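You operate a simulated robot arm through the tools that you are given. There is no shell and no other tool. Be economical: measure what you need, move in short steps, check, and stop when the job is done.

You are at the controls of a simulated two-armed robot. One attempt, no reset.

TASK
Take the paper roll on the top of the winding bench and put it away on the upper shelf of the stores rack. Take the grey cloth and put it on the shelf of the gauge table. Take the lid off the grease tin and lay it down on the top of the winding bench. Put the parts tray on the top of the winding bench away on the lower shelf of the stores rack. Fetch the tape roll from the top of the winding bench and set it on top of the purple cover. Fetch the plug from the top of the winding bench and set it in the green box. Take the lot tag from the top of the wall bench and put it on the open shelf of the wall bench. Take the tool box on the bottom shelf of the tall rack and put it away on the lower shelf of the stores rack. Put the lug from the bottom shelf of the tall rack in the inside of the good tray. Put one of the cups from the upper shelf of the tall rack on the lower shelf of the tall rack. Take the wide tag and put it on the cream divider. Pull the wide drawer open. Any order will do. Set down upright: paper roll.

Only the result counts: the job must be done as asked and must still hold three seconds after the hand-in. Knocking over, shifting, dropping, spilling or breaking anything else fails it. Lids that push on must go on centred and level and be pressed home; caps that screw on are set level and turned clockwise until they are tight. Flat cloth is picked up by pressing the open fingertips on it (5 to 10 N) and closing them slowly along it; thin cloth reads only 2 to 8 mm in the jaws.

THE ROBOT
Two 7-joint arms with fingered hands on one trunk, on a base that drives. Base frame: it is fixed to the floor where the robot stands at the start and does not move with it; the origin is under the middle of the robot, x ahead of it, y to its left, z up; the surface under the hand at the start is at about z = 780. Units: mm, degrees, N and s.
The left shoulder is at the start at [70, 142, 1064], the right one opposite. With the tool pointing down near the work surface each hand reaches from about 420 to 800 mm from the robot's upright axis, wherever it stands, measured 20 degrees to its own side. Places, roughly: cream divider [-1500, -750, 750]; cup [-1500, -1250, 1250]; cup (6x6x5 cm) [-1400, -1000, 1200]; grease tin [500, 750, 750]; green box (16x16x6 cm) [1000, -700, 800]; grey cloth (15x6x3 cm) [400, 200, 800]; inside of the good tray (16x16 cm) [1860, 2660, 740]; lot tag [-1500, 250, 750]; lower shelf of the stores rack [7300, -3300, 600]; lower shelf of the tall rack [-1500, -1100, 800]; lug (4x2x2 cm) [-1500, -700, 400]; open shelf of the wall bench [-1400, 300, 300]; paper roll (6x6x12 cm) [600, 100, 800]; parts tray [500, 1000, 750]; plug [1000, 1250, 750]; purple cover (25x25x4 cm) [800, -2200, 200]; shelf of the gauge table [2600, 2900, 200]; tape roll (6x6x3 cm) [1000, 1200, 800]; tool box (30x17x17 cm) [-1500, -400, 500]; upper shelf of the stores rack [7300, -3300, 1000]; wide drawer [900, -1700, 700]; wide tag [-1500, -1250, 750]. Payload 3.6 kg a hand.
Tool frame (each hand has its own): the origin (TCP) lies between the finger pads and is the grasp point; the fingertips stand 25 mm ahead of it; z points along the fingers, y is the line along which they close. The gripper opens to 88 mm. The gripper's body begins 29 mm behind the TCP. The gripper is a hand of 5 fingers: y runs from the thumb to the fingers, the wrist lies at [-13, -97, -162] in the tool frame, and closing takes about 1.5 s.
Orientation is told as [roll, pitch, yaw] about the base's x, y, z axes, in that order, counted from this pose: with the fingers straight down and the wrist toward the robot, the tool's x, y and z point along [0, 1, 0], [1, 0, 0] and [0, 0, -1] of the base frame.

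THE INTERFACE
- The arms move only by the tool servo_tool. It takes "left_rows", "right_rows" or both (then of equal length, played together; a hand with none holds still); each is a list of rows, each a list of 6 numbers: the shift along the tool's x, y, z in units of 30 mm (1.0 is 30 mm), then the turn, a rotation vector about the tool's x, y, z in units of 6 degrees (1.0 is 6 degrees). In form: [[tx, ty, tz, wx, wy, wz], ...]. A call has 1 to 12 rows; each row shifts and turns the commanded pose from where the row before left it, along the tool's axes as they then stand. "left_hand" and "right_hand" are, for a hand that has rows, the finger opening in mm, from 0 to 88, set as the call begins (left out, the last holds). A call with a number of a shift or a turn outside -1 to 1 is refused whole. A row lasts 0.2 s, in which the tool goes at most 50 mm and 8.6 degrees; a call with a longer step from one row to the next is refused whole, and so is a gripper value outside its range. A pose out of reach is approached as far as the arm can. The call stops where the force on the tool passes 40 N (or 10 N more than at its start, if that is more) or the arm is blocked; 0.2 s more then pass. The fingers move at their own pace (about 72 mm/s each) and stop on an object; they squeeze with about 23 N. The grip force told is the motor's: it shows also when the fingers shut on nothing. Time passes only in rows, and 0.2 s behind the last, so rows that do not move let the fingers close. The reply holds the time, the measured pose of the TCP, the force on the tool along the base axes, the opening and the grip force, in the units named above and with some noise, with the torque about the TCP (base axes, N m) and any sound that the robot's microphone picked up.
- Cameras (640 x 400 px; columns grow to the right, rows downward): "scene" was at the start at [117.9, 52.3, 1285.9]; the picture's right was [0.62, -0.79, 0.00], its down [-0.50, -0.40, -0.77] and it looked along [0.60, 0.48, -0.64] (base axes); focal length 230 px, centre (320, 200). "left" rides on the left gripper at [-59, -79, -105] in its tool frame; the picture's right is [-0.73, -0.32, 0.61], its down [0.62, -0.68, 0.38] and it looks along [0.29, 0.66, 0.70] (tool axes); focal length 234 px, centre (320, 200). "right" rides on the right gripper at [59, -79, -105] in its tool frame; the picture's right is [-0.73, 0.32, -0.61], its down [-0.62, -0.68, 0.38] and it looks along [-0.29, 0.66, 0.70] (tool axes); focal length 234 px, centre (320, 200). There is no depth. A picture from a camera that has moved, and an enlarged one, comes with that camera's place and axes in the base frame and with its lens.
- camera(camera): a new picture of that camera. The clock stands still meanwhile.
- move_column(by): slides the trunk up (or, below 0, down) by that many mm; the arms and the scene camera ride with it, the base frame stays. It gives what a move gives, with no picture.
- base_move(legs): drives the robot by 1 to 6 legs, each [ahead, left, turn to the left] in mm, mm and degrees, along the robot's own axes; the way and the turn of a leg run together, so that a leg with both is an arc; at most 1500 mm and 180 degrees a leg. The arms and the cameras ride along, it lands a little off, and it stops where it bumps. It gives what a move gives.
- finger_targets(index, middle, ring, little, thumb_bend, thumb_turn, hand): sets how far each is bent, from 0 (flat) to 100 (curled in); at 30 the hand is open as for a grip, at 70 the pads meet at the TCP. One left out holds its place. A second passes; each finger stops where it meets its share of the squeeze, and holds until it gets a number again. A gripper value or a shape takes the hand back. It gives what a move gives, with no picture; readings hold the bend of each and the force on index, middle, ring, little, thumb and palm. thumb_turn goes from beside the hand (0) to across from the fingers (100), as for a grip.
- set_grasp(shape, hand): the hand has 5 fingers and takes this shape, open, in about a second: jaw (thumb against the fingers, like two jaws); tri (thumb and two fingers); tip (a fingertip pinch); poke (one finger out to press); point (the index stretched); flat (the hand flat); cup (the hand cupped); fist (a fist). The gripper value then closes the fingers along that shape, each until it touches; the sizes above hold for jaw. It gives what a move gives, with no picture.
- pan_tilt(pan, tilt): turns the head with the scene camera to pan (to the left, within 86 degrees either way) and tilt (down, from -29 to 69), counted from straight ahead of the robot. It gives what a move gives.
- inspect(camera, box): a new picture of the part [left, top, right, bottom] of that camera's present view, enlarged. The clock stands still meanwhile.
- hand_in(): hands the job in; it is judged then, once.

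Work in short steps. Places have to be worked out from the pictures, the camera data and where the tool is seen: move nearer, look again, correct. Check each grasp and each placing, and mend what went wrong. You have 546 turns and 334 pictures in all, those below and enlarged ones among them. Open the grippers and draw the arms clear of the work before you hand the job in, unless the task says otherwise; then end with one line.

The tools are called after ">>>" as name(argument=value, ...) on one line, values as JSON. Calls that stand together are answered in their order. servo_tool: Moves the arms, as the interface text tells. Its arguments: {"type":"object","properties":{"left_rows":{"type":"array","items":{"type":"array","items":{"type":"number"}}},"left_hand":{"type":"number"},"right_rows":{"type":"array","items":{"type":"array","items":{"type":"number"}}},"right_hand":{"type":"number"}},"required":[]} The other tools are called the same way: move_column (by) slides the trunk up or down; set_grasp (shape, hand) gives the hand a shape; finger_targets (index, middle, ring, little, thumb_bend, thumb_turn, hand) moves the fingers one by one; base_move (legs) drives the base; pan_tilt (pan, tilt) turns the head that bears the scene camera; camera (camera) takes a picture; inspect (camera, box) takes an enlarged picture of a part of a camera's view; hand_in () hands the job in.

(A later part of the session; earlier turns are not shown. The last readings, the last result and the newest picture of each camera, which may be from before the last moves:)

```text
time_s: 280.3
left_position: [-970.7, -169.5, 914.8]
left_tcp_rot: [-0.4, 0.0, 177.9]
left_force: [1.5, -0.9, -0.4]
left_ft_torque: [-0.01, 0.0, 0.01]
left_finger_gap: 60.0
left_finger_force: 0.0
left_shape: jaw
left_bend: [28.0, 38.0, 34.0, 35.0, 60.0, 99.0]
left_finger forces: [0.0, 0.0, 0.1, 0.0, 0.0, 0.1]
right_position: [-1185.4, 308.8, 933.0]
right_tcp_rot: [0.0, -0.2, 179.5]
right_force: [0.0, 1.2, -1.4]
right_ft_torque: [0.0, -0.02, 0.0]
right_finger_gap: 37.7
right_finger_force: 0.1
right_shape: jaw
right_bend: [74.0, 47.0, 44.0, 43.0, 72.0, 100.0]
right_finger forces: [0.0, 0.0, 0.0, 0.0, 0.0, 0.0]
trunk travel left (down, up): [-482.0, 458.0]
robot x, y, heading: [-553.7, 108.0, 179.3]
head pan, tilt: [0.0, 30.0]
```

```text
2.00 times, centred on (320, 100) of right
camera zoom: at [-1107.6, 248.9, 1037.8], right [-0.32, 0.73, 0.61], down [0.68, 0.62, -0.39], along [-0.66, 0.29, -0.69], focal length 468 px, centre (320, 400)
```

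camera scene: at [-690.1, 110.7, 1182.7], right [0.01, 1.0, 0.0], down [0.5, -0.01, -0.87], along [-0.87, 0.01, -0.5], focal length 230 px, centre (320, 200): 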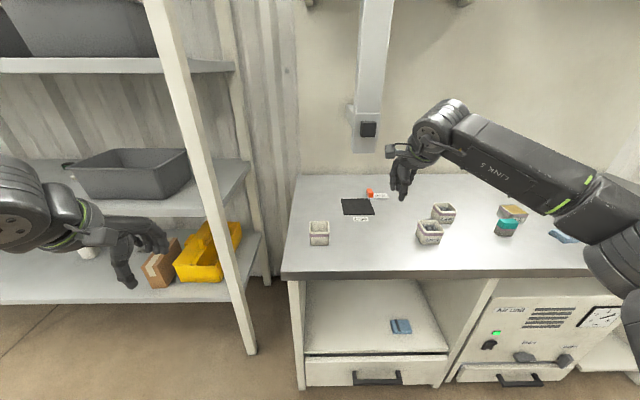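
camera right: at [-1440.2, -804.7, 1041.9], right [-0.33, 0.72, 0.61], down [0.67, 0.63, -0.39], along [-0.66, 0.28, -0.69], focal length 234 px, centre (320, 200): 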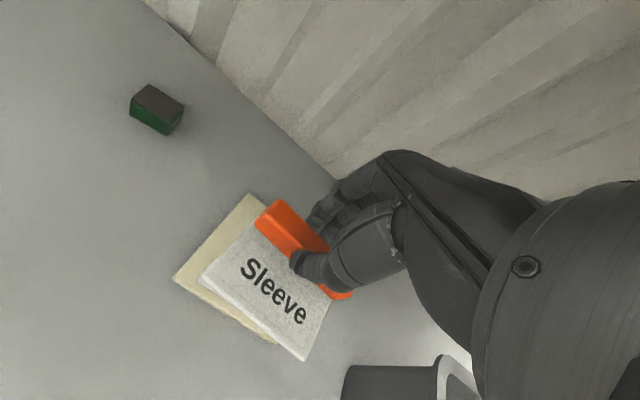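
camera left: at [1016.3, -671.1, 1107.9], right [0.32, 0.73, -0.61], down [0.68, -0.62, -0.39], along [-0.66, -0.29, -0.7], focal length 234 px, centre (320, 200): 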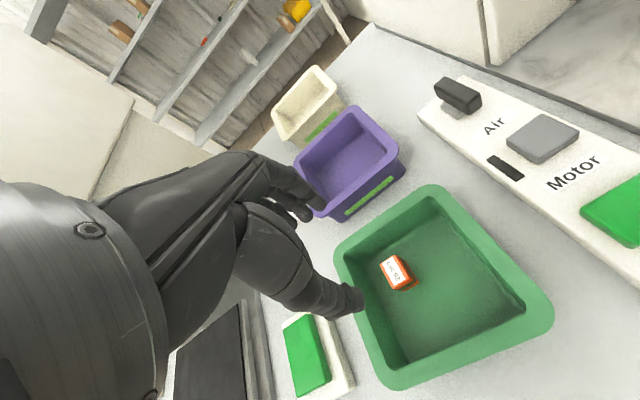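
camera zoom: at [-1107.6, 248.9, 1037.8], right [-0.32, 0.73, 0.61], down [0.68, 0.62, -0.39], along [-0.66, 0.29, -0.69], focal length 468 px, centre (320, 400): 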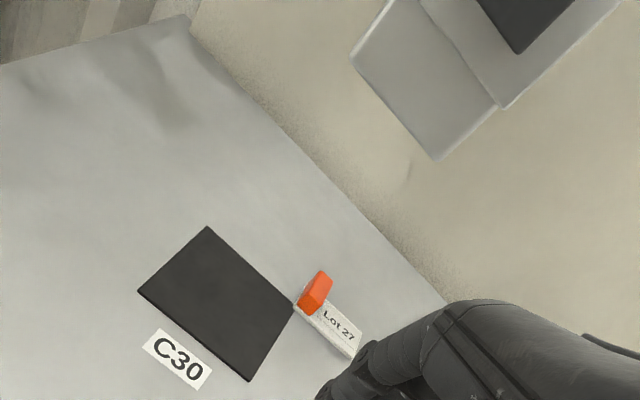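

The "Lot 27" tag (orange grip toward −y) is the lot tag; its grip needs closing along y. Rotate the right hand 90° here above the bench.

>>> move_column(by=80)

>>> servo_tool(right_rows=[[0, 0, 0, 0, 0, -1], [0, 0, 0, 0, 0, -1], [0, 0, 0, 0, 0, -1], [0, 0, 0, 0, 0, -1], [0, 0, 0, 0, 0, -1], [0, 0, 0, 0, 0, -1], [0, 0, 0, 0, 0, -1], [0, 0, 0, 0, 0, -1]], right_hand=60)

>>> servo_tool(right_rows=[[0, 0, 0, 0, 0, -1], [0, 0, 0, 0, 0, -1], [0, 0, 0, 0, 0, -1], [0, 0, 0, 0, 0, -1], [0, 0, 0, 0, 0, -1], [0, 0, 0, 0, 0, -1], [0, 0, 0, 0, 0, -1]])

>>> base_move(legs=[[180, -20, 0.7]])

>>> camera(camera="scene")

>>> camera(camera="right")

```text
time_s: 281.5
left_position: [-971.1, -170.4, 995.5]
left_tcp_rot: [-0.4, 0.0, 178.0]
left_force: [0.1, -0.8, 0.2]
left_ft_torque: [-0.02, 0.0, 0.02]
left_finger_gap: 59.9
left_finger_force: 0.0
left_shape: jaw
left_bend: [28.0, 38.0, 34.0, 35.0, 60.0, 99.0]
left_finger forces: [0.0, 0.0, 0.1, 0.0, 0.0, 0.0]
right_position: [-1186.0, 307.9, 1013.5]
right_tcp_rot: [-0.1, -0.2, 179.6]
right_force: [0.1, -0.9, 0.4]
right_ft_torque: [0.04, 0.03, 0.03]
right_finger_gap: 37.8
right_finger_force: 0.1
right_shape: jaw
right_bend: [74.0, 47.0, 44.0, 43.0, 72.0, 100.0]
right_finger forces: [0.0, 0.1, 0.0, 0.0, 0.0, 0.1]
trunk travel left (down, up): [-562.0, 378.0]
robot x, y, heading: [-547.2, 108.8, 178.8]
head pan, tilt: [0.0, 30.0]
```

```text
time_s: 283.3
left_position: [-970.3, -169.3, 995.0]
left_tcp_rot: [-0.4, -0.1, 177.9]
left_force: [-0.6, 1.3, -0.6]
left_ft_torque: [0.02, 0.02, 0.0]
left_finger_gap: 60.1
left_finger_force: 0.0
left_shape: jaw
left_bend: [28.0, 38.0, 34.0, 35.0, 60.0, 99.0]
left_finger forces: [0.1, 0.0, 0.0, 0.1, 0.1, 0.0]
right_position: [-1185.9, 308.1, 1012.9]
right_tcp_rot: [-0.1, -0.1, -153.2]
right_force: [-0.6, -0.7, 0.5]
right_ft_torque: [-0.01, -0.01, 0.03]
right_finger_gap: 59.8
right_finger_force: 0.1
right_shape: jaw
right_bend: [28.0, 38.0, 35.0, 35.0, 60.0, 100.0]
right_finger forces: [0.0, 0.0, 0.0, 0.1, 0.0, 0.1]
right hand out of reach, approached as far as the arm can: row 5, 6, 7, 8
trunk travel left (down, up): [-562.0, 378.0]
robot x, y, heading: [-548.6, 104.1, 179.3]
head pan, tilt: [0.0, 30.0]
```

```text
time_s: 284.9
left_position: [-970.3, -170.3, 996.1]
left_tcp_rot: [-0.4, 0.1, 177.9]
left_force: [0.8, -1.1, 0.9]
left_ft_torque: [0.02, -0.04, -0.01]
left_finger_gap: 59.8
left_finger_force: 0.1
left_shape: jaw
left_bend: [28.0, 38.0, 34.0, 35.0, 60.0, 99.0]
left_finger forces: [0.1, 0.0, 0.0, 0.1, 0.0, 0.0]
right_position: [-1185.5, 307.9, 1013.9]
right_tcp_rot: [0.0, -0.2, -153.4]
right_force: [0.4, 0.0, 0.7]
right_ft_torque: [0.02, -0.02, -0.02]
right_finger_gap: 59.6
right_finger_force: 0.1
right_shape: jaw
right_bend: [28.0, 38.0, 35.0, 35.0, 60.0, 100.0]
right_finger forces: [0.0, 0.0, 0.0, 0.0, 0.1, 0.0]
right hand out of reach, approached as far as the arm can: row 1, 2, 3, 4, 5, 6, 7
trunk travel left (down, up): [-562.0, 378.0]
robot x, y, heading: [-547.9, 108.4, 179.2]
head pan, tilt: [0.0, 30.0]
```

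```text
time_s: 286.4
left_position: [-1145.0, -153.7, 996.8]
left_tcp_rot: [-0.3, 0.0, 178.7]
left_force: [0.1, -0.1, 0.3]
left_ft_torque: [0.03, -0.02, -0.02]
left_finger_gap: 59.7
left_finger_force: 0.1
left_shape: jaw
left_bend: [28.0, 38.0, 34.0, 35.0, 60.0, 99.0]
left_finger forces: [0.0, 0.0, 0.1, 0.0, 0.1, 0.1]
right_position: [-1366.9, 321.0, 1013.9]
right_tcp_rot: [-0.1, -0.2, -152.6]
right_force: [2.0, 3.1, 1.1]
right_ft_torque: [-0.13, 0.05, -0.05]
right_finger_gap: 59.3
right_finger_force: 0.1
right_shape: jaw
right_bend: [29.0, 38.0, 34.0, 35.0, 60.0, 100.0]
right_finger forces: [3.9, 0.0, 0.1, 0.0, 0.0, 0.1]
trunk travel left (down, up): [-562.0, 378.0]
robot x, y, heading: [-729.2, 130.5, -180.0]
head pan, tilt: [0.0, 30.0]
```

```text
188 pictures are left
camera scene: at [-868.8, 130.6, 1262.8], right [0.0, 1.0, 0.0], down [0.5, 0.0, -0.87], along [-0.87, 0.0, -0.5], focal length 230 px, centre (320, 200)
```

scene: 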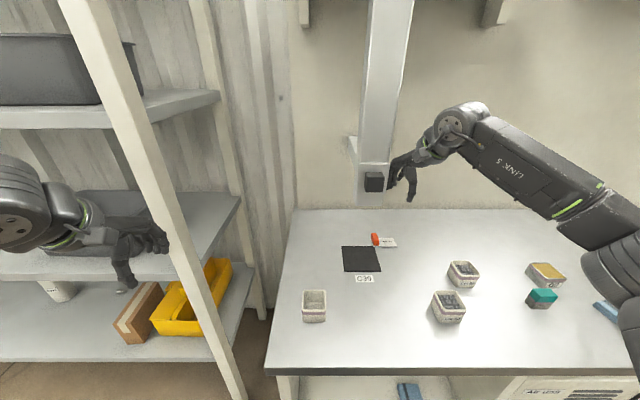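

```text
187 pictures are left
camera right: at [-1270.6, 305.6, 1117.9], right [-0.62, 0.5, 0.61], down [0.32, 0.87, -0.39], along [-0.72, -0.05, -0.69], focal length 234 px, centre (320, 200)
```

right: 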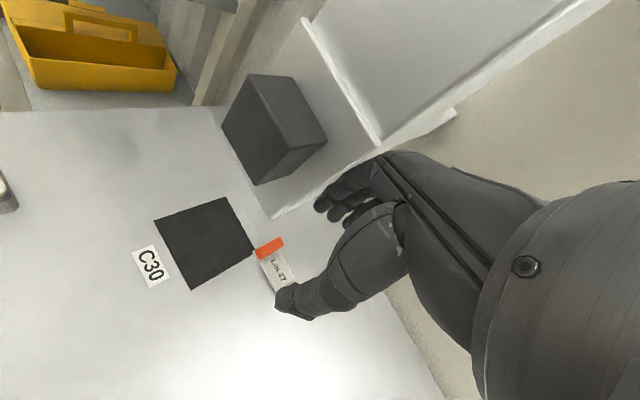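

The hand brushed a hanging camera stand (black cube ≈[-1357,254,1031]). Back off immediately and re-look.

>>> base_move(legs=[[-150, 0, 0]])

>>> inspect(camera="scene", box=[300, 120, 420, 240])

>>> inspect(camera="scene", box=[335, 195, 395, 235])

```text
time_s: 287.8
left_position: [-994.4, -154.0, 995.0]
left_tcp_rot: [-0.5, 0.0, 178.8]
left_force: [0.1, -0.3, 0.1]
left_ft_torque: [0.02, 0.03, 0.01]
left_finger_gap: 59.9
left_finger_force: 0.1
left_shape: jaw
left_bend: [28.0, 38.0, 34.0, 35.0, 60.0, 99.0]
left_finger forces: [0.0, 0.1, 0.0, 0.0, 0.1, 0.0]
right_position: [-1216.9, 320.0, 1014.2]
right_tcp_rot: [-0.1, -0.3, -152.6]
right_force: [-0.4, 0.0, 0.6]
right_ft_torque: [0.01, 0.01, 0.0]
right_finger_gap: 59.7
right_finger_force: 0.1
right_shape: jaw
right_bend: [28.0, 38.0, 34.0, 35.0, 60.0, 100.0]
right_finger forces: [0.0, 0.1, 0.0, 0.0, 0.1, 0.0]
trunk travel left (down, up): [-562.0, 378.0]
robot x, y, heading: [-577.3, 128.9, -180.1]
head pan, tilt: [0.0, 30.0]
```

```text
3.33 times, centred on (360, 180) of scene
camera zoom: at [-718.3, 130.0, 1262.7], right [0.0, 1.0, 0.0], down [0.5, 0.0, -0.87], along [-0.87, 0.0, -0.5], focal length 767 px, centre (187, 267)
```

zoom: 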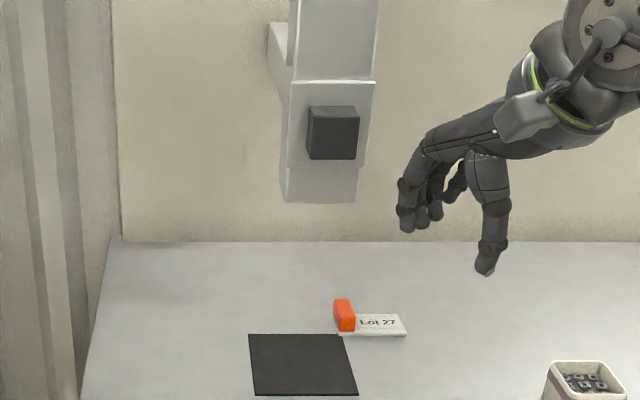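

```text
10.00 times, centred on (365, 215) of scene
camera zoom: at [-718.3, 130.0, 1262.7], right [0.0, 1.0, 0.0], down [0.5, 0.0, -0.87], along [-0.87, 0.0, -0.5], focal length 2301 px, centre (-130, 50)
```

zoom: 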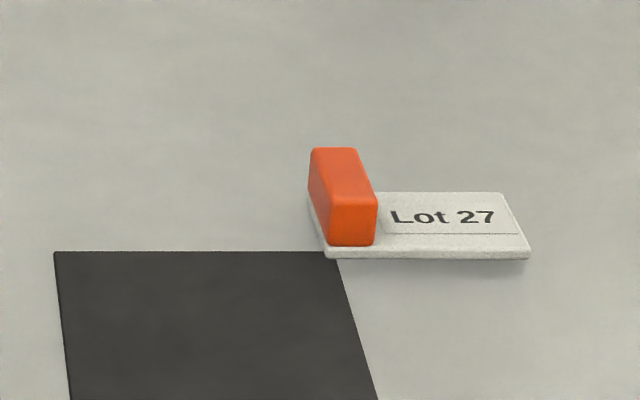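

The stand hangs above y 218–288 (bottom z≈955). I'll go in low at y≈330, yaw ≈195°. First rotate slightly back and lower the hand over the front of the bench.

>>> servo_tool(right_rows=[[0, 0, 0.9, 0, 0, 1], [0, 0, 0.9, 0, 0, 1], [0, 0, 0.9, 0, 0, 0], [0, 0, 0.9, 0, 0, 0], [0, 0, 0.9, 0, 0, 0], [0, 0, 0.9, 0, 0, 0], [0, 0, 0.9, 0, 0, 0]], right_hand=70)

>>> camera(camera="right")

>>> camera(camera="scene")

```text
time_s: 289.4
left_position: [-995.0, -153.2, 995.3]
left_tcp_rot: [-0.3, 0.1, 178.6]
left_force: [-0.5, 0.2, 0.1]
left_ft_torque: [0.01, 0.0, 0.01]
left_finger_gap: 59.6
left_finger_force: 0.0
left_shape: jaw
left_bend: [28.0, 38.0, 34.0, 35.0, 60.0, 99.0]
left_finger forces: [0.0, 0.0, 0.1, 0.0, 0.1, 0.0]
right_position: [-1217.8, 320.0, 823.7]
right_tcp_rot: [0.1, -0.2, -164.6]
right_force: [0.2, 0.2, 0.5]
right_ft_torque: [0.01, 0.0, -0.02]
right_finger_gap: 69.4
right_finger_force: 0.1
right_shape: jaw
right_bend: [27.0, 34.0, 32.0, 33.0, 50.0, 99.0]
right_finger forces: [0.1, 0.1, 0.0, 0.0, 0.0, 0.0]
trunk travel left (down, up): [-562.0, 378.0]
robot x, y, heading: [-575.4, 128.3, -179.7]
head pan, tilt: [0.0, 30.0]
```

```text
184 pictures are left
camera right: at [-1127.2, 285.2, 928.7], right [-0.5, 0.61, 0.61], down [0.49, 0.78, -0.38], along [-0.71, 0.1, -0.69], focal length 234 px, centre (320, 200)
```

right: 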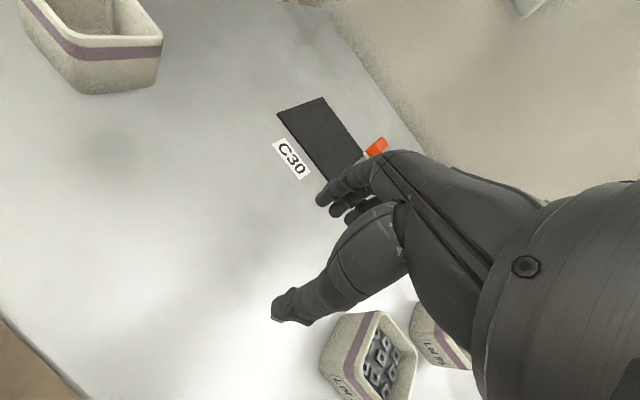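

```text
183 pictures are left
camera scene: at [-719.1, 130.1, 1262.7], right [0.0, 1.0, 0.0], down [0.5, 0.0, -0.87], along [-0.87, 0.0, -0.5], focal length 230 px, centre (320, 200)
```

scene: 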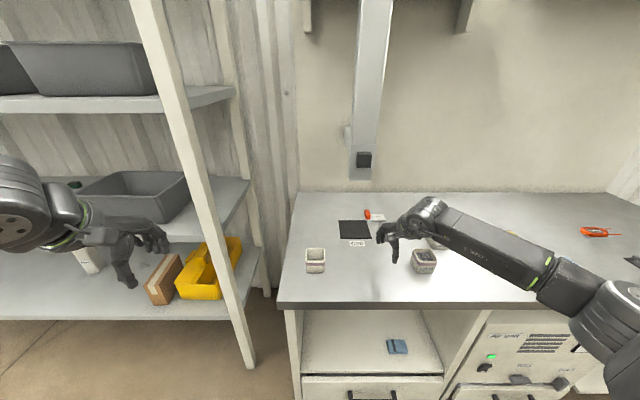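

Block centre ≈[-1478,316], bench top ≈750. Extend the arm slightly, then drive in over the tag at y≈335.

>>> servo_tool(right_rows=[[-0.5, 0.9, 0.1, 0, 0, 0], [-0.5, 0.9, 0.1, 0, 0, 0]])

>>> base_move(legs=[[120, 0, 0]])

>>> camera(camera="right")

>>> camera(camera="scene")

```text
time_s: 290.0
left_position: [-995.1, -154.8, 994.4]
left_tcp_rot: [-0.4, 0.1, 178.7]
left_force: [1.1, 0.0, -0.1]
left_ft_torque: [0.01, -0.02, -0.01]
left_finger_gap: 59.8
left_finger_force: 0.0
left_shape: jaw
left_bend: [28.0, 38.0, 34.0, 35.0, 60.0, 99.0]
left_finger forces: [0.0, 0.1, 0.1, 0.1, 0.0, 0.0]
right_position: [-1278.5, 335.0, 818.3]
right_tcp_rot: [-0.1, -0.2, -164.5]
right_force: [0.2, -0.7, -0.6]
right_ft_torque: [0.01, 0.01, 0.04]
right_finger_gap: 69.4
right_finger_force: 0.0
right_shape: jaw
right_bend: [27.0, 34.0, 32.0, 33.0, 50.0, 99.0]
right_finger forces: [0.0, 0.0, 0.1, 0.0, 0.0, 0.0]
trunk travel left (down, up): [-562.0, 378.0]
robot x, y, heading: [-581.5, 132.9, -179.8]
head pan, tilt: [0.0, 30.0]
```

```text
time_s: 291.2
left_position: [-1115.2, -154.0, 994.4]
left_tcp_rot: [-0.5, 0.1, 178.7]
left_force: [-0.5, 0.0, 0.4]
left_ft_torque: [0.04, -0.03, -0.01]
left_finger_gap: 59.9
left_finger_force: 0.1
left_shape: jaw
left_bend: [28.0, 38.0, 34.0, 35.0, 60.0, 99.0]
left_finger forces: [0.0, 0.1, 0.0, 0.1, 0.0, 0.1]
right_position: [-1396.8, 334.9, 818.4]
right_tcp_rot: [0.0, -0.2, -164.4]
right_force: [0.3, -0.7, 0.4]
right_ft_torque: [0.0, 0.0, -0.02]
right_finger_gap: 69.8
right_finger_force: 0.0
right_shape: jaw
right_bend: [27.0, 34.0, 32.0, 33.0, 50.0, 99.0]
right_finger forces: [0.0, 0.1, 0.1, 0.0, 0.1, 0.1]
trunk travel left (down, up): [-562.0, 378.0]
robot x, y, heading: [-701.4, 129.4, -179.9]
head pan, tilt: [0.0, 30.0]
```

```text
182 pictures are left
camera right: at [-1307.5, 298.9, 922.4], right [-0.5, 0.61, 0.61], down [0.49, 0.78, -0.39], along [-0.71, 0.1, -0.69], focal length 234 px, centre (320, 200)
```

right: 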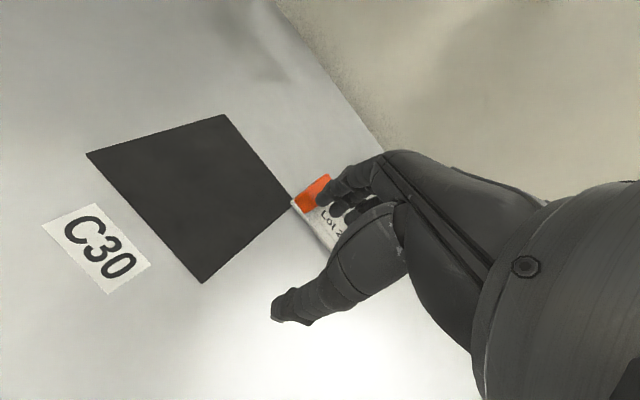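

```text
181 pictures are left
camera scene: at [-839.6, 129.5, 1262.6], right [0.0, 1.0, 0.0], down [0.5, 0.0, -0.87], along [-0.87, 0.0, -0.5], focal length 230 px, centre (320, 200)
```

scene: 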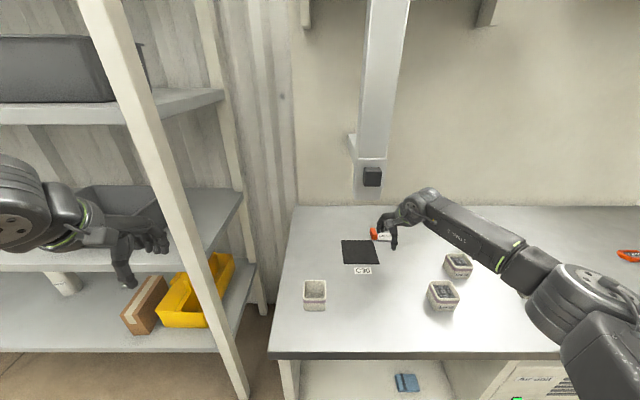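

>>> servo_tool(left_rows=[[0, -1, 0, 0, 0, 0], [0, -1, 0, 0, 0, 0], [0, -1, 0, 0, 0, 0]])

>>> base_move(legs=[[76, 0, 0]])

>>> camera(camera="right")

>>> inspect(camera="scene", box=[330, 180, 430, 280])

```text
time_s: 292.0
left_position: [-1033.6, -162.1, 1004.3]
left_tcp_rot: [-0.4, 0.0, 178.7]
left_force: [1.1, 0.9, 0.1]
left_ft_torque: [0.0, 0.02, -0.06]
left_finger_gap: 59.8
left_finger_force: 0.0
left_shape: jaw
left_bend: [28.0, 38.0, 34.0, 35.0, 60.0, 99.0]
left_finger forces: [0.0, 0.0, 0.1, 0.1, 0.0, 0.1]
left hand out of reach, approached as far as the arm can: row 3
right_position: [-1397.3, 335.2, 820.0]
right_tcp_rot: [0.0, -0.3, -164.5]
right_force: [-0.5, 0.1, 0.2]
right_ft_torque: [0.0, 0.02, -0.03]
right_finger_gap: 69.8
right_finger_force: 0.0
right_shape: jaw
right_bend: [27.0, 34.0, 32.0, 33.0, 50.0, 99.0]
right_finger forces: [0.0, 0.1, 0.1, 0.1, 0.0, 0.0]
trunk travel left (down, up): [-562.0, 378.0]
robot x, y, heading: [-698.7, 130.0, -179.9]
head pan, tilt: [0.0, 30.0]
```

```text
time_s: 293.1
left_position: [-1112.2, -163.0, 1004.8]
left_tcp_rot: [-0.3, 0.2, 178.6]
left_force: [0.6, 0.4, 0.5]
left_ft_torque: [0.06, 0.01, 0.01]
left_finger_gap: 59.9
left_finger_force: 0.0
left_shape: jaw
left_bend: [28.0, 38.0, 34.0, 35.0, 60.0, 99.0]
left_finger forces: [0.0, 0.0, 0.0, 0.0, 0.0, 0.0]
right_position: [-1475.2, 335.3, 817.5]
right_tcp_rot: [-0.1, -0.2, -164.5]
right_force: [-0.8, 0.3, -0.9]
right_ft_torque: [-0.01, -0.02, 0.03]
right_finger_gap: 70.0
right_finger_force: 0.1
right_shape: jaw
right_bend: [27.0, 34.0, 32.0, 33.0, 50.0, 99.0]
right_finger forces: [0.0, 0.0, 0.0, 0.0, 0.0, 0.1]
trunk travel left (down, up): [-562.0, 378.0]
robot x, y, heading: [-775.0, 131.5, -180.0]
head pan, tilt: [0.0, 30.0]
```

```text
180 pictures are left
camera right: at [-1384.2, 299.2, 922.0], right [-0.5, 0.61, 0.61], down [0.49, 0.78, -0.38], along [-0.71, 0.1, -0.69], focal length 234 px, centre (320, 200)
```

right: 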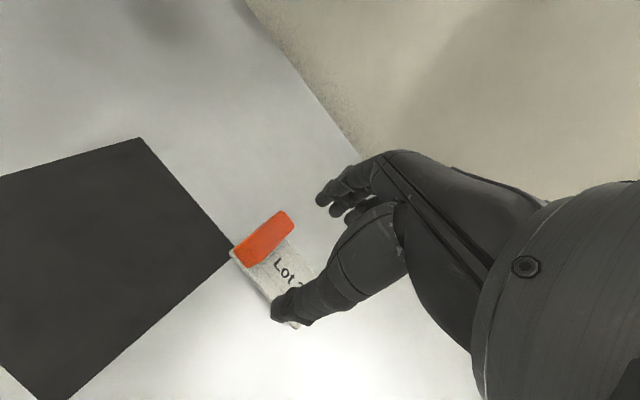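

```text
4.00 times, centred on (380, 230) of scene
camera zoom: at [-916.7, 129.5, 1262.5], right [0.0, 1.0, 0.0], down [0.5, 0.0, -0.87], along [-0.87, 0.0, -0.5], focal length 920 px, centre (80, 80)
```

zoom: 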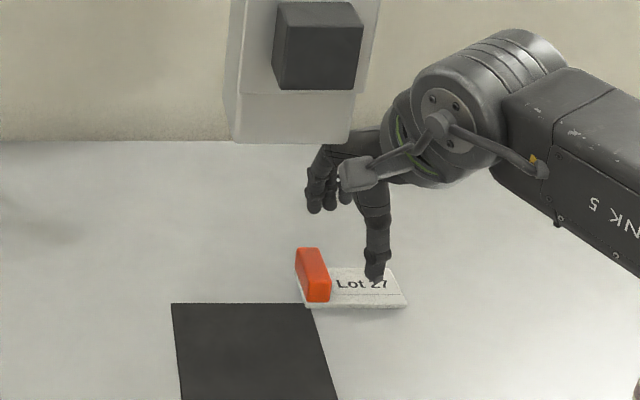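

Block centre ≈[-1475,311]. Shift sideways and lower.

>>> servo_tool(right_rows=[[0.4, 0.1, 0.2, 0, 0, 0], [0.37, 0.1, 0.3, 0, 0, 0], [0, 0, 0.5, 0, 0, 0]])

>>> camera(camera="right")

>>> inspect(camera="scene", box=[330, 180, 430, 280])

```text
time_s: 293.9
left_position: [-1110.8, -162.8, 1004.9]
left_tcp_rot: [-0.4, 0.1, 178.6]
left_force: [-0.2, 0.4, 1.3]
left_ft_torque: [0.01, 0.02, 0.0]
left_finger_gap: 59.9
left_finger_force: 0.0
left_shape: jaw
left_bend: [28.0, 38.0, 34.0, 35.0, 60.0, 99.0]
left_finger forces: [0.0, 0.0, 0.0, 0.1, 0.0, 0.0]
right_position: [-1473.1, 312.0, 790.0]
right_tcp_rot: [-0.1, -0.1, -164.5]
right_force: [0.1, 0.1, -0.1]
right_ft_torque: [-0.01, 0.03, 0.04]
right_finger_gap: 69.7
right_finger_force: 0.0
right_shape: jaw
right_bend: [27.0, 34.0, 32.0, 33.0, 50.0, 99.0]
right_finger forces: [0.0, 0.0, 0.0, 0.0, 0.0, 0.0]
trunk travel left (down, up): [-562.0, 378.0]
robot x, y, heading: [-775.1, 131.9, -180.1]
head pan, tilt: [0.0, 30.0]
```

```text
178 pictures are left
camera right: at [-1382.7, 275.9, 893.0], right [-0.5, 0.61, 0.61], down [0.49, 0.78, -0.39], along [-0.71, 0.1, -0.69], focal length 234 px, centre (320, 200)
```

right: 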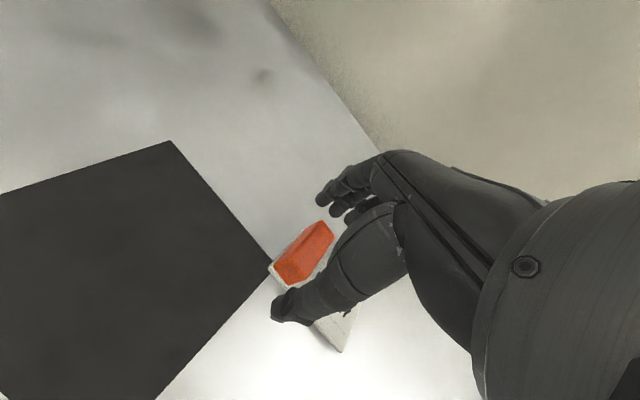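

```text
4.00 times, centred on (380, 230) of scene
camera zoom: at [-915.3, 129.8, 1262.7], right [0.0, 1.0, 0.0], down [0.5, 0.0, -0.87], along [-0.87, 0.0, -0.5], focal length 920 px, centre (80, 80)
```

zoom: 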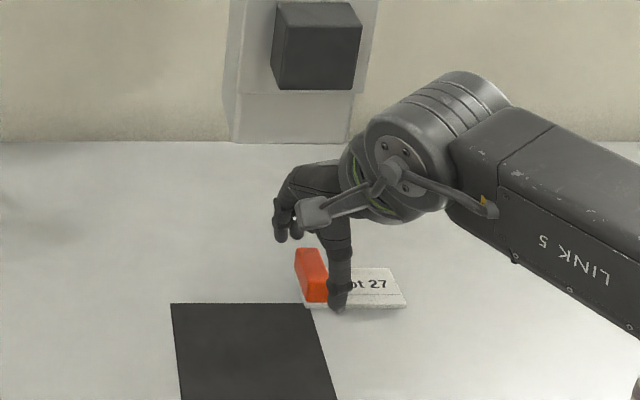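

>>> servo_tool(right_rows=[[0.15, 0.05, 0.13, 0, 0, 0], [0, 0, 0, 0, 0, 0]])

>>> servo_tool(right_rows=[[0, 0, 0, 0, 0, 0], [0, 0, 0, 0, 0, 0], [0, 0, 0, 0, 0, 0], [0, 0, 0, 0, 0, 0], [0, 0, 0, 0, 0, 0], [0, 0, 0, 0, 0, 0], [0, 0, 0, 0, 0, 0]], right_hand=0)

>>> inspect(camera="right", box=[230, 170, 400, 370])

>>> inspect(camera="scene", box=[330, 180, 430, 280])

```text
time_s: 294.5
left_position: [-1112.0, -163.3, 1005.4]
left_tcp_rot: [-0.5, 0.0, 178.6]
left_force: [-0.5, 0.3, -0.8]
left_ft_torque: [0.02, 0.03, 0.0]
left_finger_gap: 59.9
left_finger_force: 0.1
left_shape: jaw
left_bend: [28.0, 38.0, 34.0, 35.0, 60.0, 99.0]
left_finger forces: [0.1, 0.1, 0.0, 0.1, 0.0, 0.1]
right_position: [-1473.7, 307.1, 785.1]
right_tcp_rot: [0.0, -0.1, -164.5]
right_force: [0.3, 0.3, -0.3]
right_ft_torque: [0.01, -0.01, 0.01]
right_finger_gap: 69.7
right_finger_force: 0.0
right_shape: jaw
right_bend: [27.0, 34.0, 32.0, 33.0, 50.0, 99.0]
right_finger forces: [0.0, 0.0, 0.0, 0.0, 0.0, 0.0]
trunk travel left (down, up): [-562.0, 378.0]
robot x, y, heading: [-776.0, 131.3, -179.9]
head pan, tilt: [0.0, 30.0]
```

```text
time_s: 296.1
left_position: [-1110.9, -162.9, 1003.8]
left_tcp_rot: [-0.4, 0.1, 178.6]
left_force: [0.1, -0.2, 0.9]
left_ft_torque: [0.04, 0.02, -0.01]
left_finger_gap: 59.8
left_finger_force: 0.1
left_shape: jaw
left_bend: [28.0, 38.0, 34.0, 35.0, 60.0, 99.0]
left_finger forces: [0.0, 0.0, 0.1, 0.0, 0.0, 0.0]
right_position: [-1473.7, 306.6, 784.9]
right_tcp_rot: [-0.1, -0.2, -164.5]
right_force: [1.1, -0.2, 0.9]
right_ft_torque: [0.03, 0.01, 0.03]
right_finger_gap: 26.3
right_finger_force: 23.3
right_shape: jaw
right_bend: [70.0, 44.0, 43.0, 70.0, 72.0, 100.0]
right_finger forces: [6.1, 9.8, 3.7, 0.0, 18.3, 0.0]
trunk travel left (down, up): [-562.0, 378.0]
robot x, y, heading: [-774.2, 127.6, -180.1]
head pan, tilt: [0.0, 30.0]
```

```text
2.00 times, centred on (315, 270) of right
camera zoom: at [-1383.1, 271.0, 889.0], right [-0.5, 0.61, 0.61], down [0.49, 0.78, -0.39], along [-0.71, 0.1, -0.69], focal length 468 px, centre (330, 60)
```

zoom: 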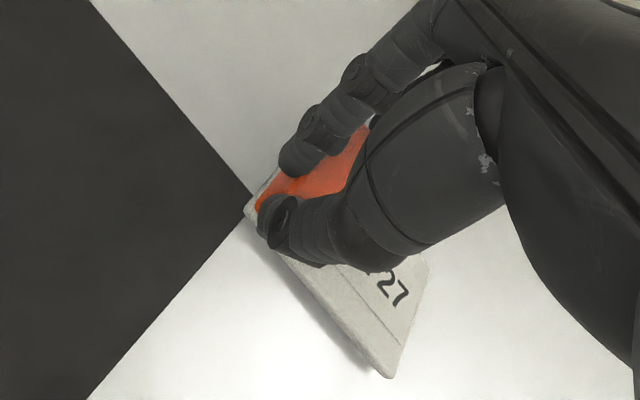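

```text
4.00 times, centred on (380, 230) of scene
camera zoom: at [-915.4, 129.5, 1262.7], right [0.0, 1.0, 0.0], down [0.5, 0.0, -0.87], along [-0.87, 0.0, -0.5], focal length 920 px, centre (80, 80)
```

zoom: 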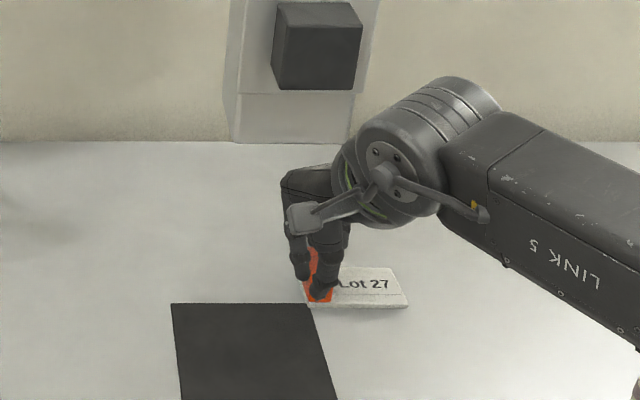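

Gripped with several fingers. Lift slightly and check.

>>> servo_tool(right_rows=[[0, 0, -0.3, 0, 0, 0], [0, 0, -0.5, 0, 0, 0]])

>>> inspect(camera="right", box=[230, 170, 400, 370])

>>> inspect(camera="scene", box=[330, 180, 430, 280])

```text
time_s: 296.7
left_position: [-1111.2, -163.9, 1004.6]
left_tcp_rot: [-0.5, 0.1, 178.6]
left_force: [0.0, 0.1, 0.3]
left_ft_torque: [-0.01, 0.0, 0.0]
left_finger_gap: 59.5
left_finger_force: 0.0
left_shape: jaw
left_bend: [28.0, 38.0, 34.0, 35.0, 60.0, 99.0]
left_finger forces: [0.0, 0.0, 0.0, 0.1, 0.0, 0.1]
right_position: [-1474.5, 306.1, 809.1]
right_tcp_rot: [-0.1, -0.2, -164.6]
right_force: [0.1, -0.5, -0.8]
right_ft_torque: [0.0, 0.0, 0.04]
right_finger_gap: 26.0
right_finger_force: 23.6
right_shape: jaw
right_bend: [70.0, 43.0, 43.0, 70.0, 73.0, 100.0]
right_finger forces: [6.0, 10.1, 2.4, 0.0, 17.8, 0.0]
trunk travel left (down, up): [-562.0, 378.0]
robot x, y, heading: [-774.9, 130.4, -179.7]
head pan, tilt: [0.0, 30.0]
```

```text
2.00 times, centred on (315, 270) of right
camera zoom: at [-1383.2, 270.9, 913.5], right [-0.5, 0.61, 0.61], down [0.49, 0.78, -0.39], along [-0.71, 0.1, -0.69], focal length 468 px, centre (330, 60)
```

zoom: 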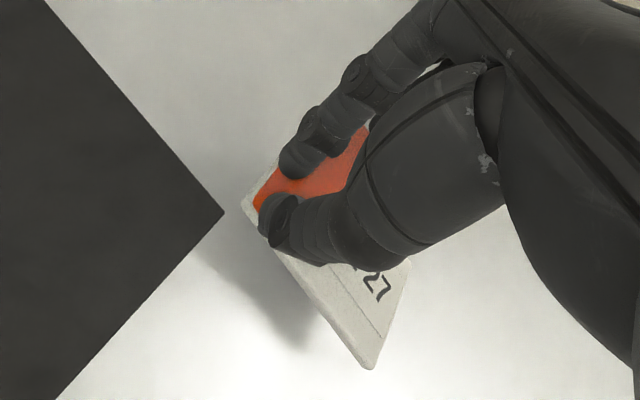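

```text
4.00 times, centred on (380, 230) of scene
camera zoom: at [-915.3, 129.4, 1262.7], right [0.0, 1.0, 0.0], down [0.5, 0.0, -0.87], along [-0.87, 0.0, -0.5], focal length 920 px, centre (80, 80)
```

zoom: 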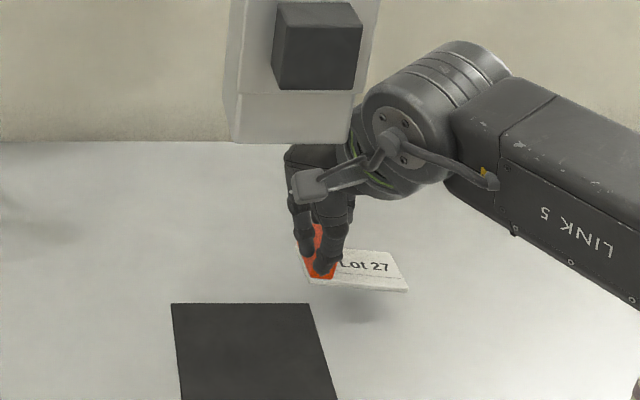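

Tag held. Raise a bit more with a slight shift from the stand, then back straight out.

>>> servo_tool(right_rows=[[-0.25, -0.05, -0.5, 0, 0, 0], [0, 0, -0.8, 0, 0, 0]])

>>> base_move(legs=[[-330, 0, 0]])

>>> camera(camera="scene")

>>> camera(camera="right")

```text
time_s: 297.2
left_position: [-1111.5, -162.6, 1003.8]
left_tcp_rot: [-0.4, 0.2, 178.7]
left_force: [-0.9, 0.1, -0.1]
left_ft_torque: [-0.01, -0.04, 0.01]
left_finger_gap: 59.9
left_finger_force: 0.1
left_shape: jaw
left_bend: [28.0, 38.0, 34.0, 35.0, 60.0, 99.0]
left_finger forces: [0.0, 0.1, 0.0, 0.0, 0.0, 0.0]
right_position: [-1470.5, 314.5, 826.9]
right_tcp_rot: [-0.8, 0.7, -164.1]
right_force: [2.9, -0.2, -8.3]
right_ft_torque: [0.32, 1.18, 0.13]
right_finger_gap: 26.2
right_finger_force: 22.6
right_shape: jaw
right_bend: [70.0, 42.0, 44.0, 70.0, 73.0, 100.0]
right_finger forces: [6.0, 10.8, 4.4, 0.0, 17.1, 0.0]
trunk travel left (down, up): [-562.0, 378.0]
robot x, y, heading: [-776.9, 127.9, -180.2]
head pan, tilt: [0.0, 30.0]
stopped in row 2 (right hand): the force on the tool passed its limit at 66 N (the readings are from after the stop); the commanded pose is now the measured one
```

```text
time_s: 299.4
left_position: [-779.3, -162.6, 1004.9]
left_tcp_rot: [-0.4, 0.1, 178.9]
left_force: [0.4, 0.2, -0.3]
left_ft_torque: [0.01, 0.02, 0.04]
left_finger_gap: 59.8
left_finger_force: 0.2
left_shape: jaw
left_bend: [28.0, 38.0, 34.0, 35.0, 60.0, 99.0]
left_finger forces: [0.0, 0.1, 0.0, 0.0, 0.0, 0.0]
right_position: [-1140.9, 313.3, 827.7]
right_tcp_rot: [-0.7, 0.7, -164.0]
right_force: [0.8, 0.3, -0.9]
right_ft_torque: [-0.04, 0.01, 0.01]
right_finger_gap: 26.3
right_finger_force: 22.8
right_shape: jaw
right_bend: [70.0, 42.0, 44.0, 70.0, 73.0, 100.0]
right_finger forces: [6.0, 10.7, 4.4, 0.1, 17.3, 0.0]
trunk travel left (down, up): [-562.0, 378.0]
robot x, y, heading: [-445.8, 129.6, -179.7]
head pan, tilt: [0.0, 30.0]
```

```text
172 pictures are left
camera scene: at [-584.6, 130.3, 1262.7], right [0.0, 1.0, 0.0], down [0.5, 0.0, -0.87], along [-0.87, 0.0, -0.5], focal length 230 px, centre (320, 200)
```

scene: 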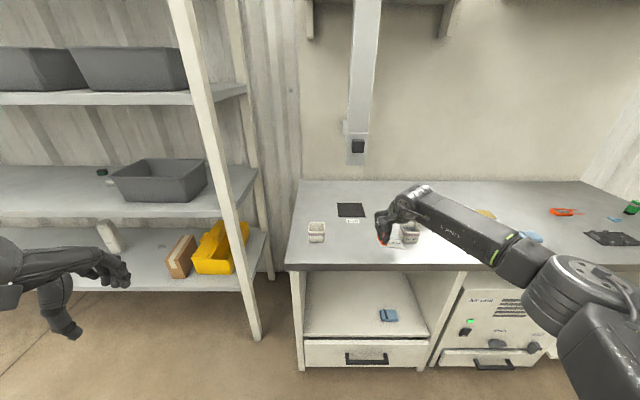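

```text
171 pictures are left
camera right: at [-1051.3, 278.0, 932.4], right [-0.52, 0.6, 0.61], down [0.49, 0.79, -0.37], along [-0.71, 0.11, -0.7], focal length 234 px, centre (320, 200)
```

right: 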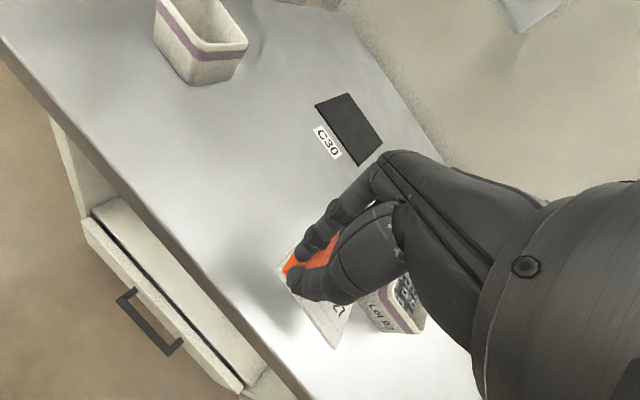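

Back further, square the hand, lower the trunk, and come in at the open shelf.

>>> base_move(legs=[[-200, 95, 0]])

>>> servo_tool(right_rows=[[0, 0, 0, 0, 0, 0.9], [0, 0, 0, 0, 0, 0.9], [0, 0, 0, 0, 0, 0.85]])

>>> move_column(by=-370)

>>> pan_tilt(pan=-12, tilt=25)

>>> camera(camera="scene")

>>> camera(camera="right")

```text
time_s: 301.1
left_position: [-580.3, -255.3, 1003.7]
left_tcp_rot: [-0.5, 0.0, 178.9]
left_force: [-0.1, -0.8, -0.1]
left_ft_torque: [-0.02, 0.02, 0.0]
left_finger_gap: 59.7
left_finger_force: 0.2
left_shape: jaw
left_bend: [28.0, 38.0, 34.0, 35.0, 60.0, 99.0]
left_finger forces: [0.0, 0.0, 0.0, 0.0, 0.0, 0.1]
right_position: [-942.6, 220.6, 827.9]
right_tcp_rot: [-0.8, 0.7, -164.0]
right_force: [0.0, 0.0, -0.4]
right_ft_torque: [0.0, -0.01, -0.02]
right_finger_gap: 26.0
right_finger_force: 22.9
right_shape: jaw
right_bend: [70.0, 42.0, 44.0, 70.0, 73.0, 100.0]
right_finger forces: [5.9, 10.8, 4.4, 0.0, 17.3, 0.0]
trunk travel left (down, up): [-562.0, 378.0]
robot x, y, heading: [-245.6, 36.8, -179.6]
head pan, tilt: [0.0, 30.0]
```

```text
time_s: 301.9
left_position: [-581.8, -257.7, 1004.1]
left_tcp_rot: [-0.4, 0.1, 178.8]
left_force: [-0.3, 0.0, 0.0]
left_ft_torque: [0.02, -0.01, -0.02]
left_finger_gap: 59.7
left_finger_force: 0.1
left_shape: jaw
left_bend: [28.0, 38.0, 34.0, 35.0, 60.0, 99.0]
left_finger forces: [0.0, 0.1, 0.0, 0.0, 0.0, 0.1]
right_position: [-942.4, 221.7, 827.2]
right_tcp_rot: [-0.9, 0.5, 180.0]
right_force: [0.1, 0.8, 1.0]
right_ft_torque: [0.0, 0.01, -0.04]
right_finger_gap: 26.3
right_finger_force: 22.9
right_shape: jaw
right_bend: [70.0, 42.0, 44.0, 70.0, 73.0, 100.0]
right_finger forces: [5.9, 10.9, 4.0, 0.0, 17.1, 0.1]
trunk travel left (down, up): [-562.0, 378.0]
robot x, y, heading: [-247.2, 34.2, -179.5]
head pan, tilt: [0.0, 30.0]
```

```text
time_s: 305.5
left_position: [-582.0, -256.3, 635.5]
left_tcp_rot: [-0.4, 0.1, 178.8]
left_force: [1.0, 0.1, 0.1]
left_ft_torque: [-0.01, 0.02, -0.01]
left_finger_gap: 59.6
left_finger_force: 0.0
left_shape: jaw
left_bend: [28.0, 38.0, 34.0, 35.0, 60.0, 99.0]
left_finger forces: [0.0, 0.1, 0.0, 0.1, 0.0, 0.0]
right_position: [-942.8, 220.7, 457.9]
right_tcp_rot: [-0.8, 0.4, -179.9]
right_force: [-0.5, -1.0, 0.0]
right_ft_torque: [0.01, 0.02, -0.01]
right_finger_gap: 26.1
right_finger_force: 23.1
right_shape: jaw
right_bend: [70.0, 42.0, 44.0, 70.0, 73.0, 100.0]
right_finger forces: [5.8, 10.9, 4.0, 0.0, 17.1, 0.0]
trunk travel left (down, up): [-192.0, 748.0]
robot x, y, heading: [-242.4, 36.3, -179.7]
head pan, tilt: [0.0, 30.0]
```

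```text
time_s: 306.2
left_position: [-582.1, -257.6, 634.5]
left_tcp_rot: [-0.4, 0.1, 178.9]
left_force: [-0.2, 0.3, -0.1]
left_ft_torque: [-0.04, -0.01, -0.01]
left_finger_gap: 59.7
left_finger_force: 0.0
left_shape: jaw
left_bend: [28.0, 38.0, 34.0, 35.0, 60.0, 99.0]
left_finger forces: [0.0, 0.0, 0.0, 0.0, 0.0, 0.1]
right_position: [-943.2, 219.7, 458.2]
right_tcp_rot: [-0.8, 0.6, -179.9]
right_force: [-0.6, 0.7, -0.1]
right_ft_torque: [-0.02, -0.06, 0.04]
right_finger_gap: 26.3
right_finger_force: 23.2
right_shape: jaw
right_bend: [70.0, 42.0, 44.0, 70.0, 73.0, 100.0]
right_finger forces: [5.9, 10.8, 4.0, 0.1, 17.1, 0.0]
trunk travel left (down, up): [-192.0, 748.0]
robot x, y, heading: [-248.7, 37.5, -179.4]
head pan, tilt: [-12.0, 25.0]
```

```text
170 pictures are left
camera scene: at [-385.7, 55.4, 900.6], right [0.2, 0.98, 0.0], down [0.41, -0.09, -0.91], along [-0.89, 0.18, -0.42], focal length 230 px, centre (320, 200)
```

scene: 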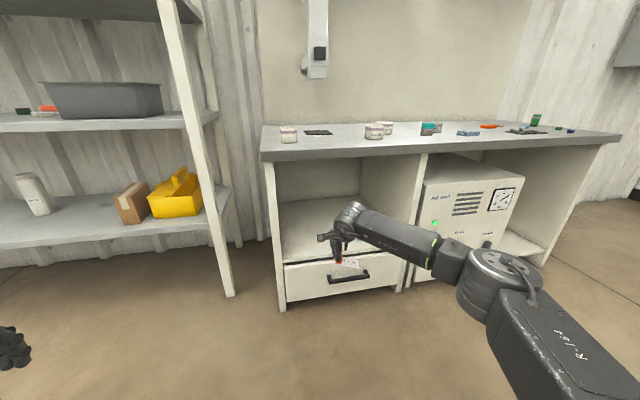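

```text
169 pictures are left
camera right: at [-865.4, 160.3, 561.7], right [-0.33, 0.72, 0.61], down [0.68, 0.63, -0.37], along [-0.65, 0.3, -0.7], focal length 234 px, centre (320, 200)
```

right: 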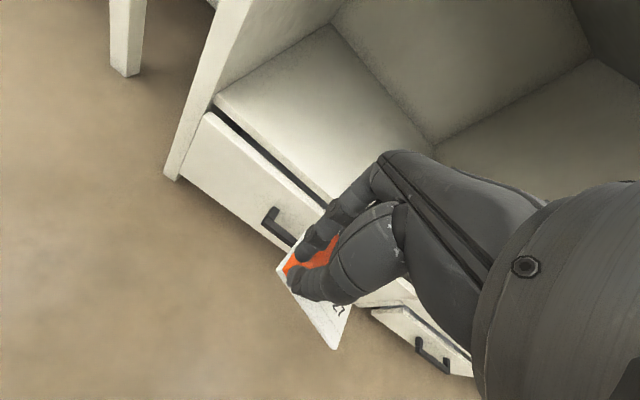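

>>> base_move(legs=[[130, 0, 0]])

>>> camera(camera="right")

>>> camera(camera="scene")

```text
time_s: 307.5
left_position: [-709.5, -256.5, 634.1]
left_tcp_rot: [-0.4, 0.2, 178.9]
left_force: [0.2, 0.1, 0.1]
left_ft_torque: [-0.01, 0.01, -0.03]
left_finger_gap: 60.0
left_finger_force: 0.0
left_shape: jaw
left_bend: [28.0, 38.0, 34.0, 35.0, 60.0, 99.0]
left_finger forces: [0.0, 0.1, 0.0, 0.0, 0.1, 0.0]
right_position: [-1070.3, 219.6, 457.9]
right_tcp_rot: [-0.7, 0.5, -179.8]
right_force: [-0.1, 0.4, -0.7]
right_ft_torque: [-0.02, -0.01, -0.02]
right_finger_gap: 26.5
right_finger_force: 23.3
right_shape: jaw
right_bend: [70.0, 42.0, 44.0, 70.0, 73.0, 100.0]
right_finger forces: [5.9, 10.9, 4.0, 0.0, 17.2, 0.0]
trunk travel left (down, up): [-192.0, 748.0]
robot x, y, heading: [-372.1, 38.1, -180.0]
head pan, tilt: [-12.0, 25.0]
```

```text
168 pictures are left
camera right: at [-993.7, 160.0, 561.5], right [-0.33, 0.72, 0.61], down [0.68, 0.63, -0.37], along [-0.65, 0.3, -0.7], focal length 234 px, centre (320, 200)
```

right: 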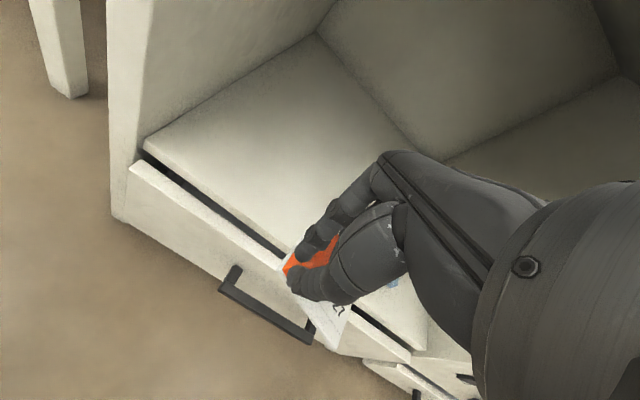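

```text
167 pictures are left
camera scene: at [-514.1, 55.0, 900.6], right [0.2, 0.98, 0.0], down [0.41, -0.09, -0.91], along [-0.89, 0.18, -0.42], focal length 230 px, centre (320, 200)
```

scene: 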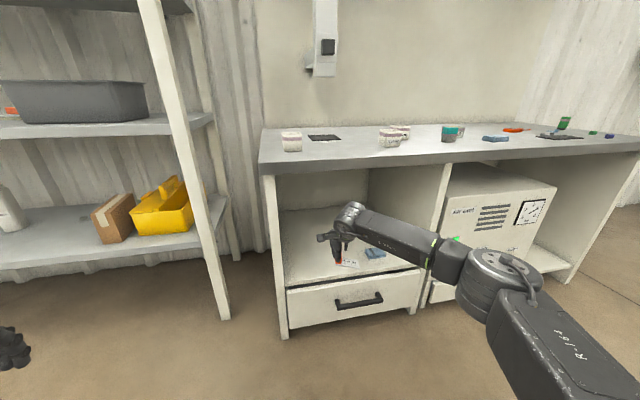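

Shelf front edge is near x≈−1150, z≈265–340. Drive in and lower until contact.

>>> base_move(legs=[[165, 0, 0]])

>>> camera(camera="right")

>>> camera(camera="scene")

```text
time_s: 308.9
left_position: [-875.1, -256.8, 633.5]
left_tcp_rot: [-0.4, 0.3, 178.6]
left_force: [-0.5, 0.6, 0.6]
left_ft_torque: [-0.02, 0.02, -0.04]
left_finger_gap: 60.0
left_finger_force: 0.1
left_shape: jaw
left_bend: [28.0, 38.0, 34.0, 35.0, 60.0, 99.0]
left_finger forces: [0.0, 0.0, 0.0, 0.0, 0.1, 0.0]
right_position: [-1235.8, 219.4, 457.0]
right_tcp_rot: [-0.8, 0.4, -180.0]
right_force: [-0.1, -0.4, -0.7]
right_ft_torque: [-0.02, -0.01, 0.0]
right_finger_gap: 26.2
right_finger_force: 23.2
right_shape: jaw
right_bend: [70.0, 42.0, 44.0, 70.0, 73.0, 100.0]
right_finger forces: [5.9, 11.0, 4.0, 0.1, 17.1, 0.0]
trunk travel left (down, up): [-192.0, 748.0]
robot x, y, heading: [-539.1, 34.6, -179.8]
head pan, tilt: [-12.0, 25.0]
```

```text
166 pictures are left
camera right: at [-1158.6, 159.9, 561.5], right [-0.33, 0.72, 0.61], down [0.68, 0.63, -0.37], along [-0.65, 0.3, -0.7], focal length 234 px, centre (320, 200)
```

right: 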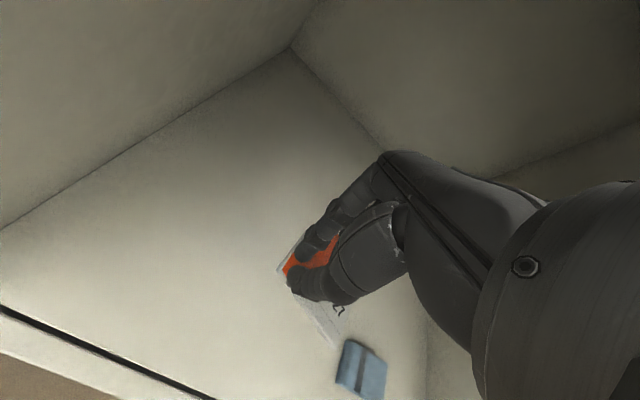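

```text
165 pictures are left
camera scene: at [-679.0, 54.5, 900.6], right [0.2, 0.98, 0.0], down [0.41, -0.09, -0.91], along [-0.89, 0.19, -0.42], focal length 230 px, centre (320, 200)
```

scene: 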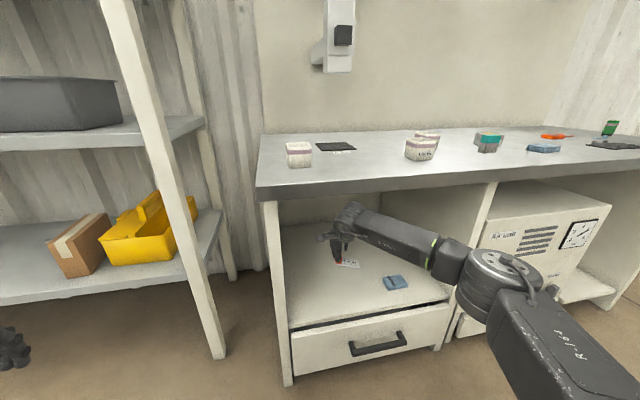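

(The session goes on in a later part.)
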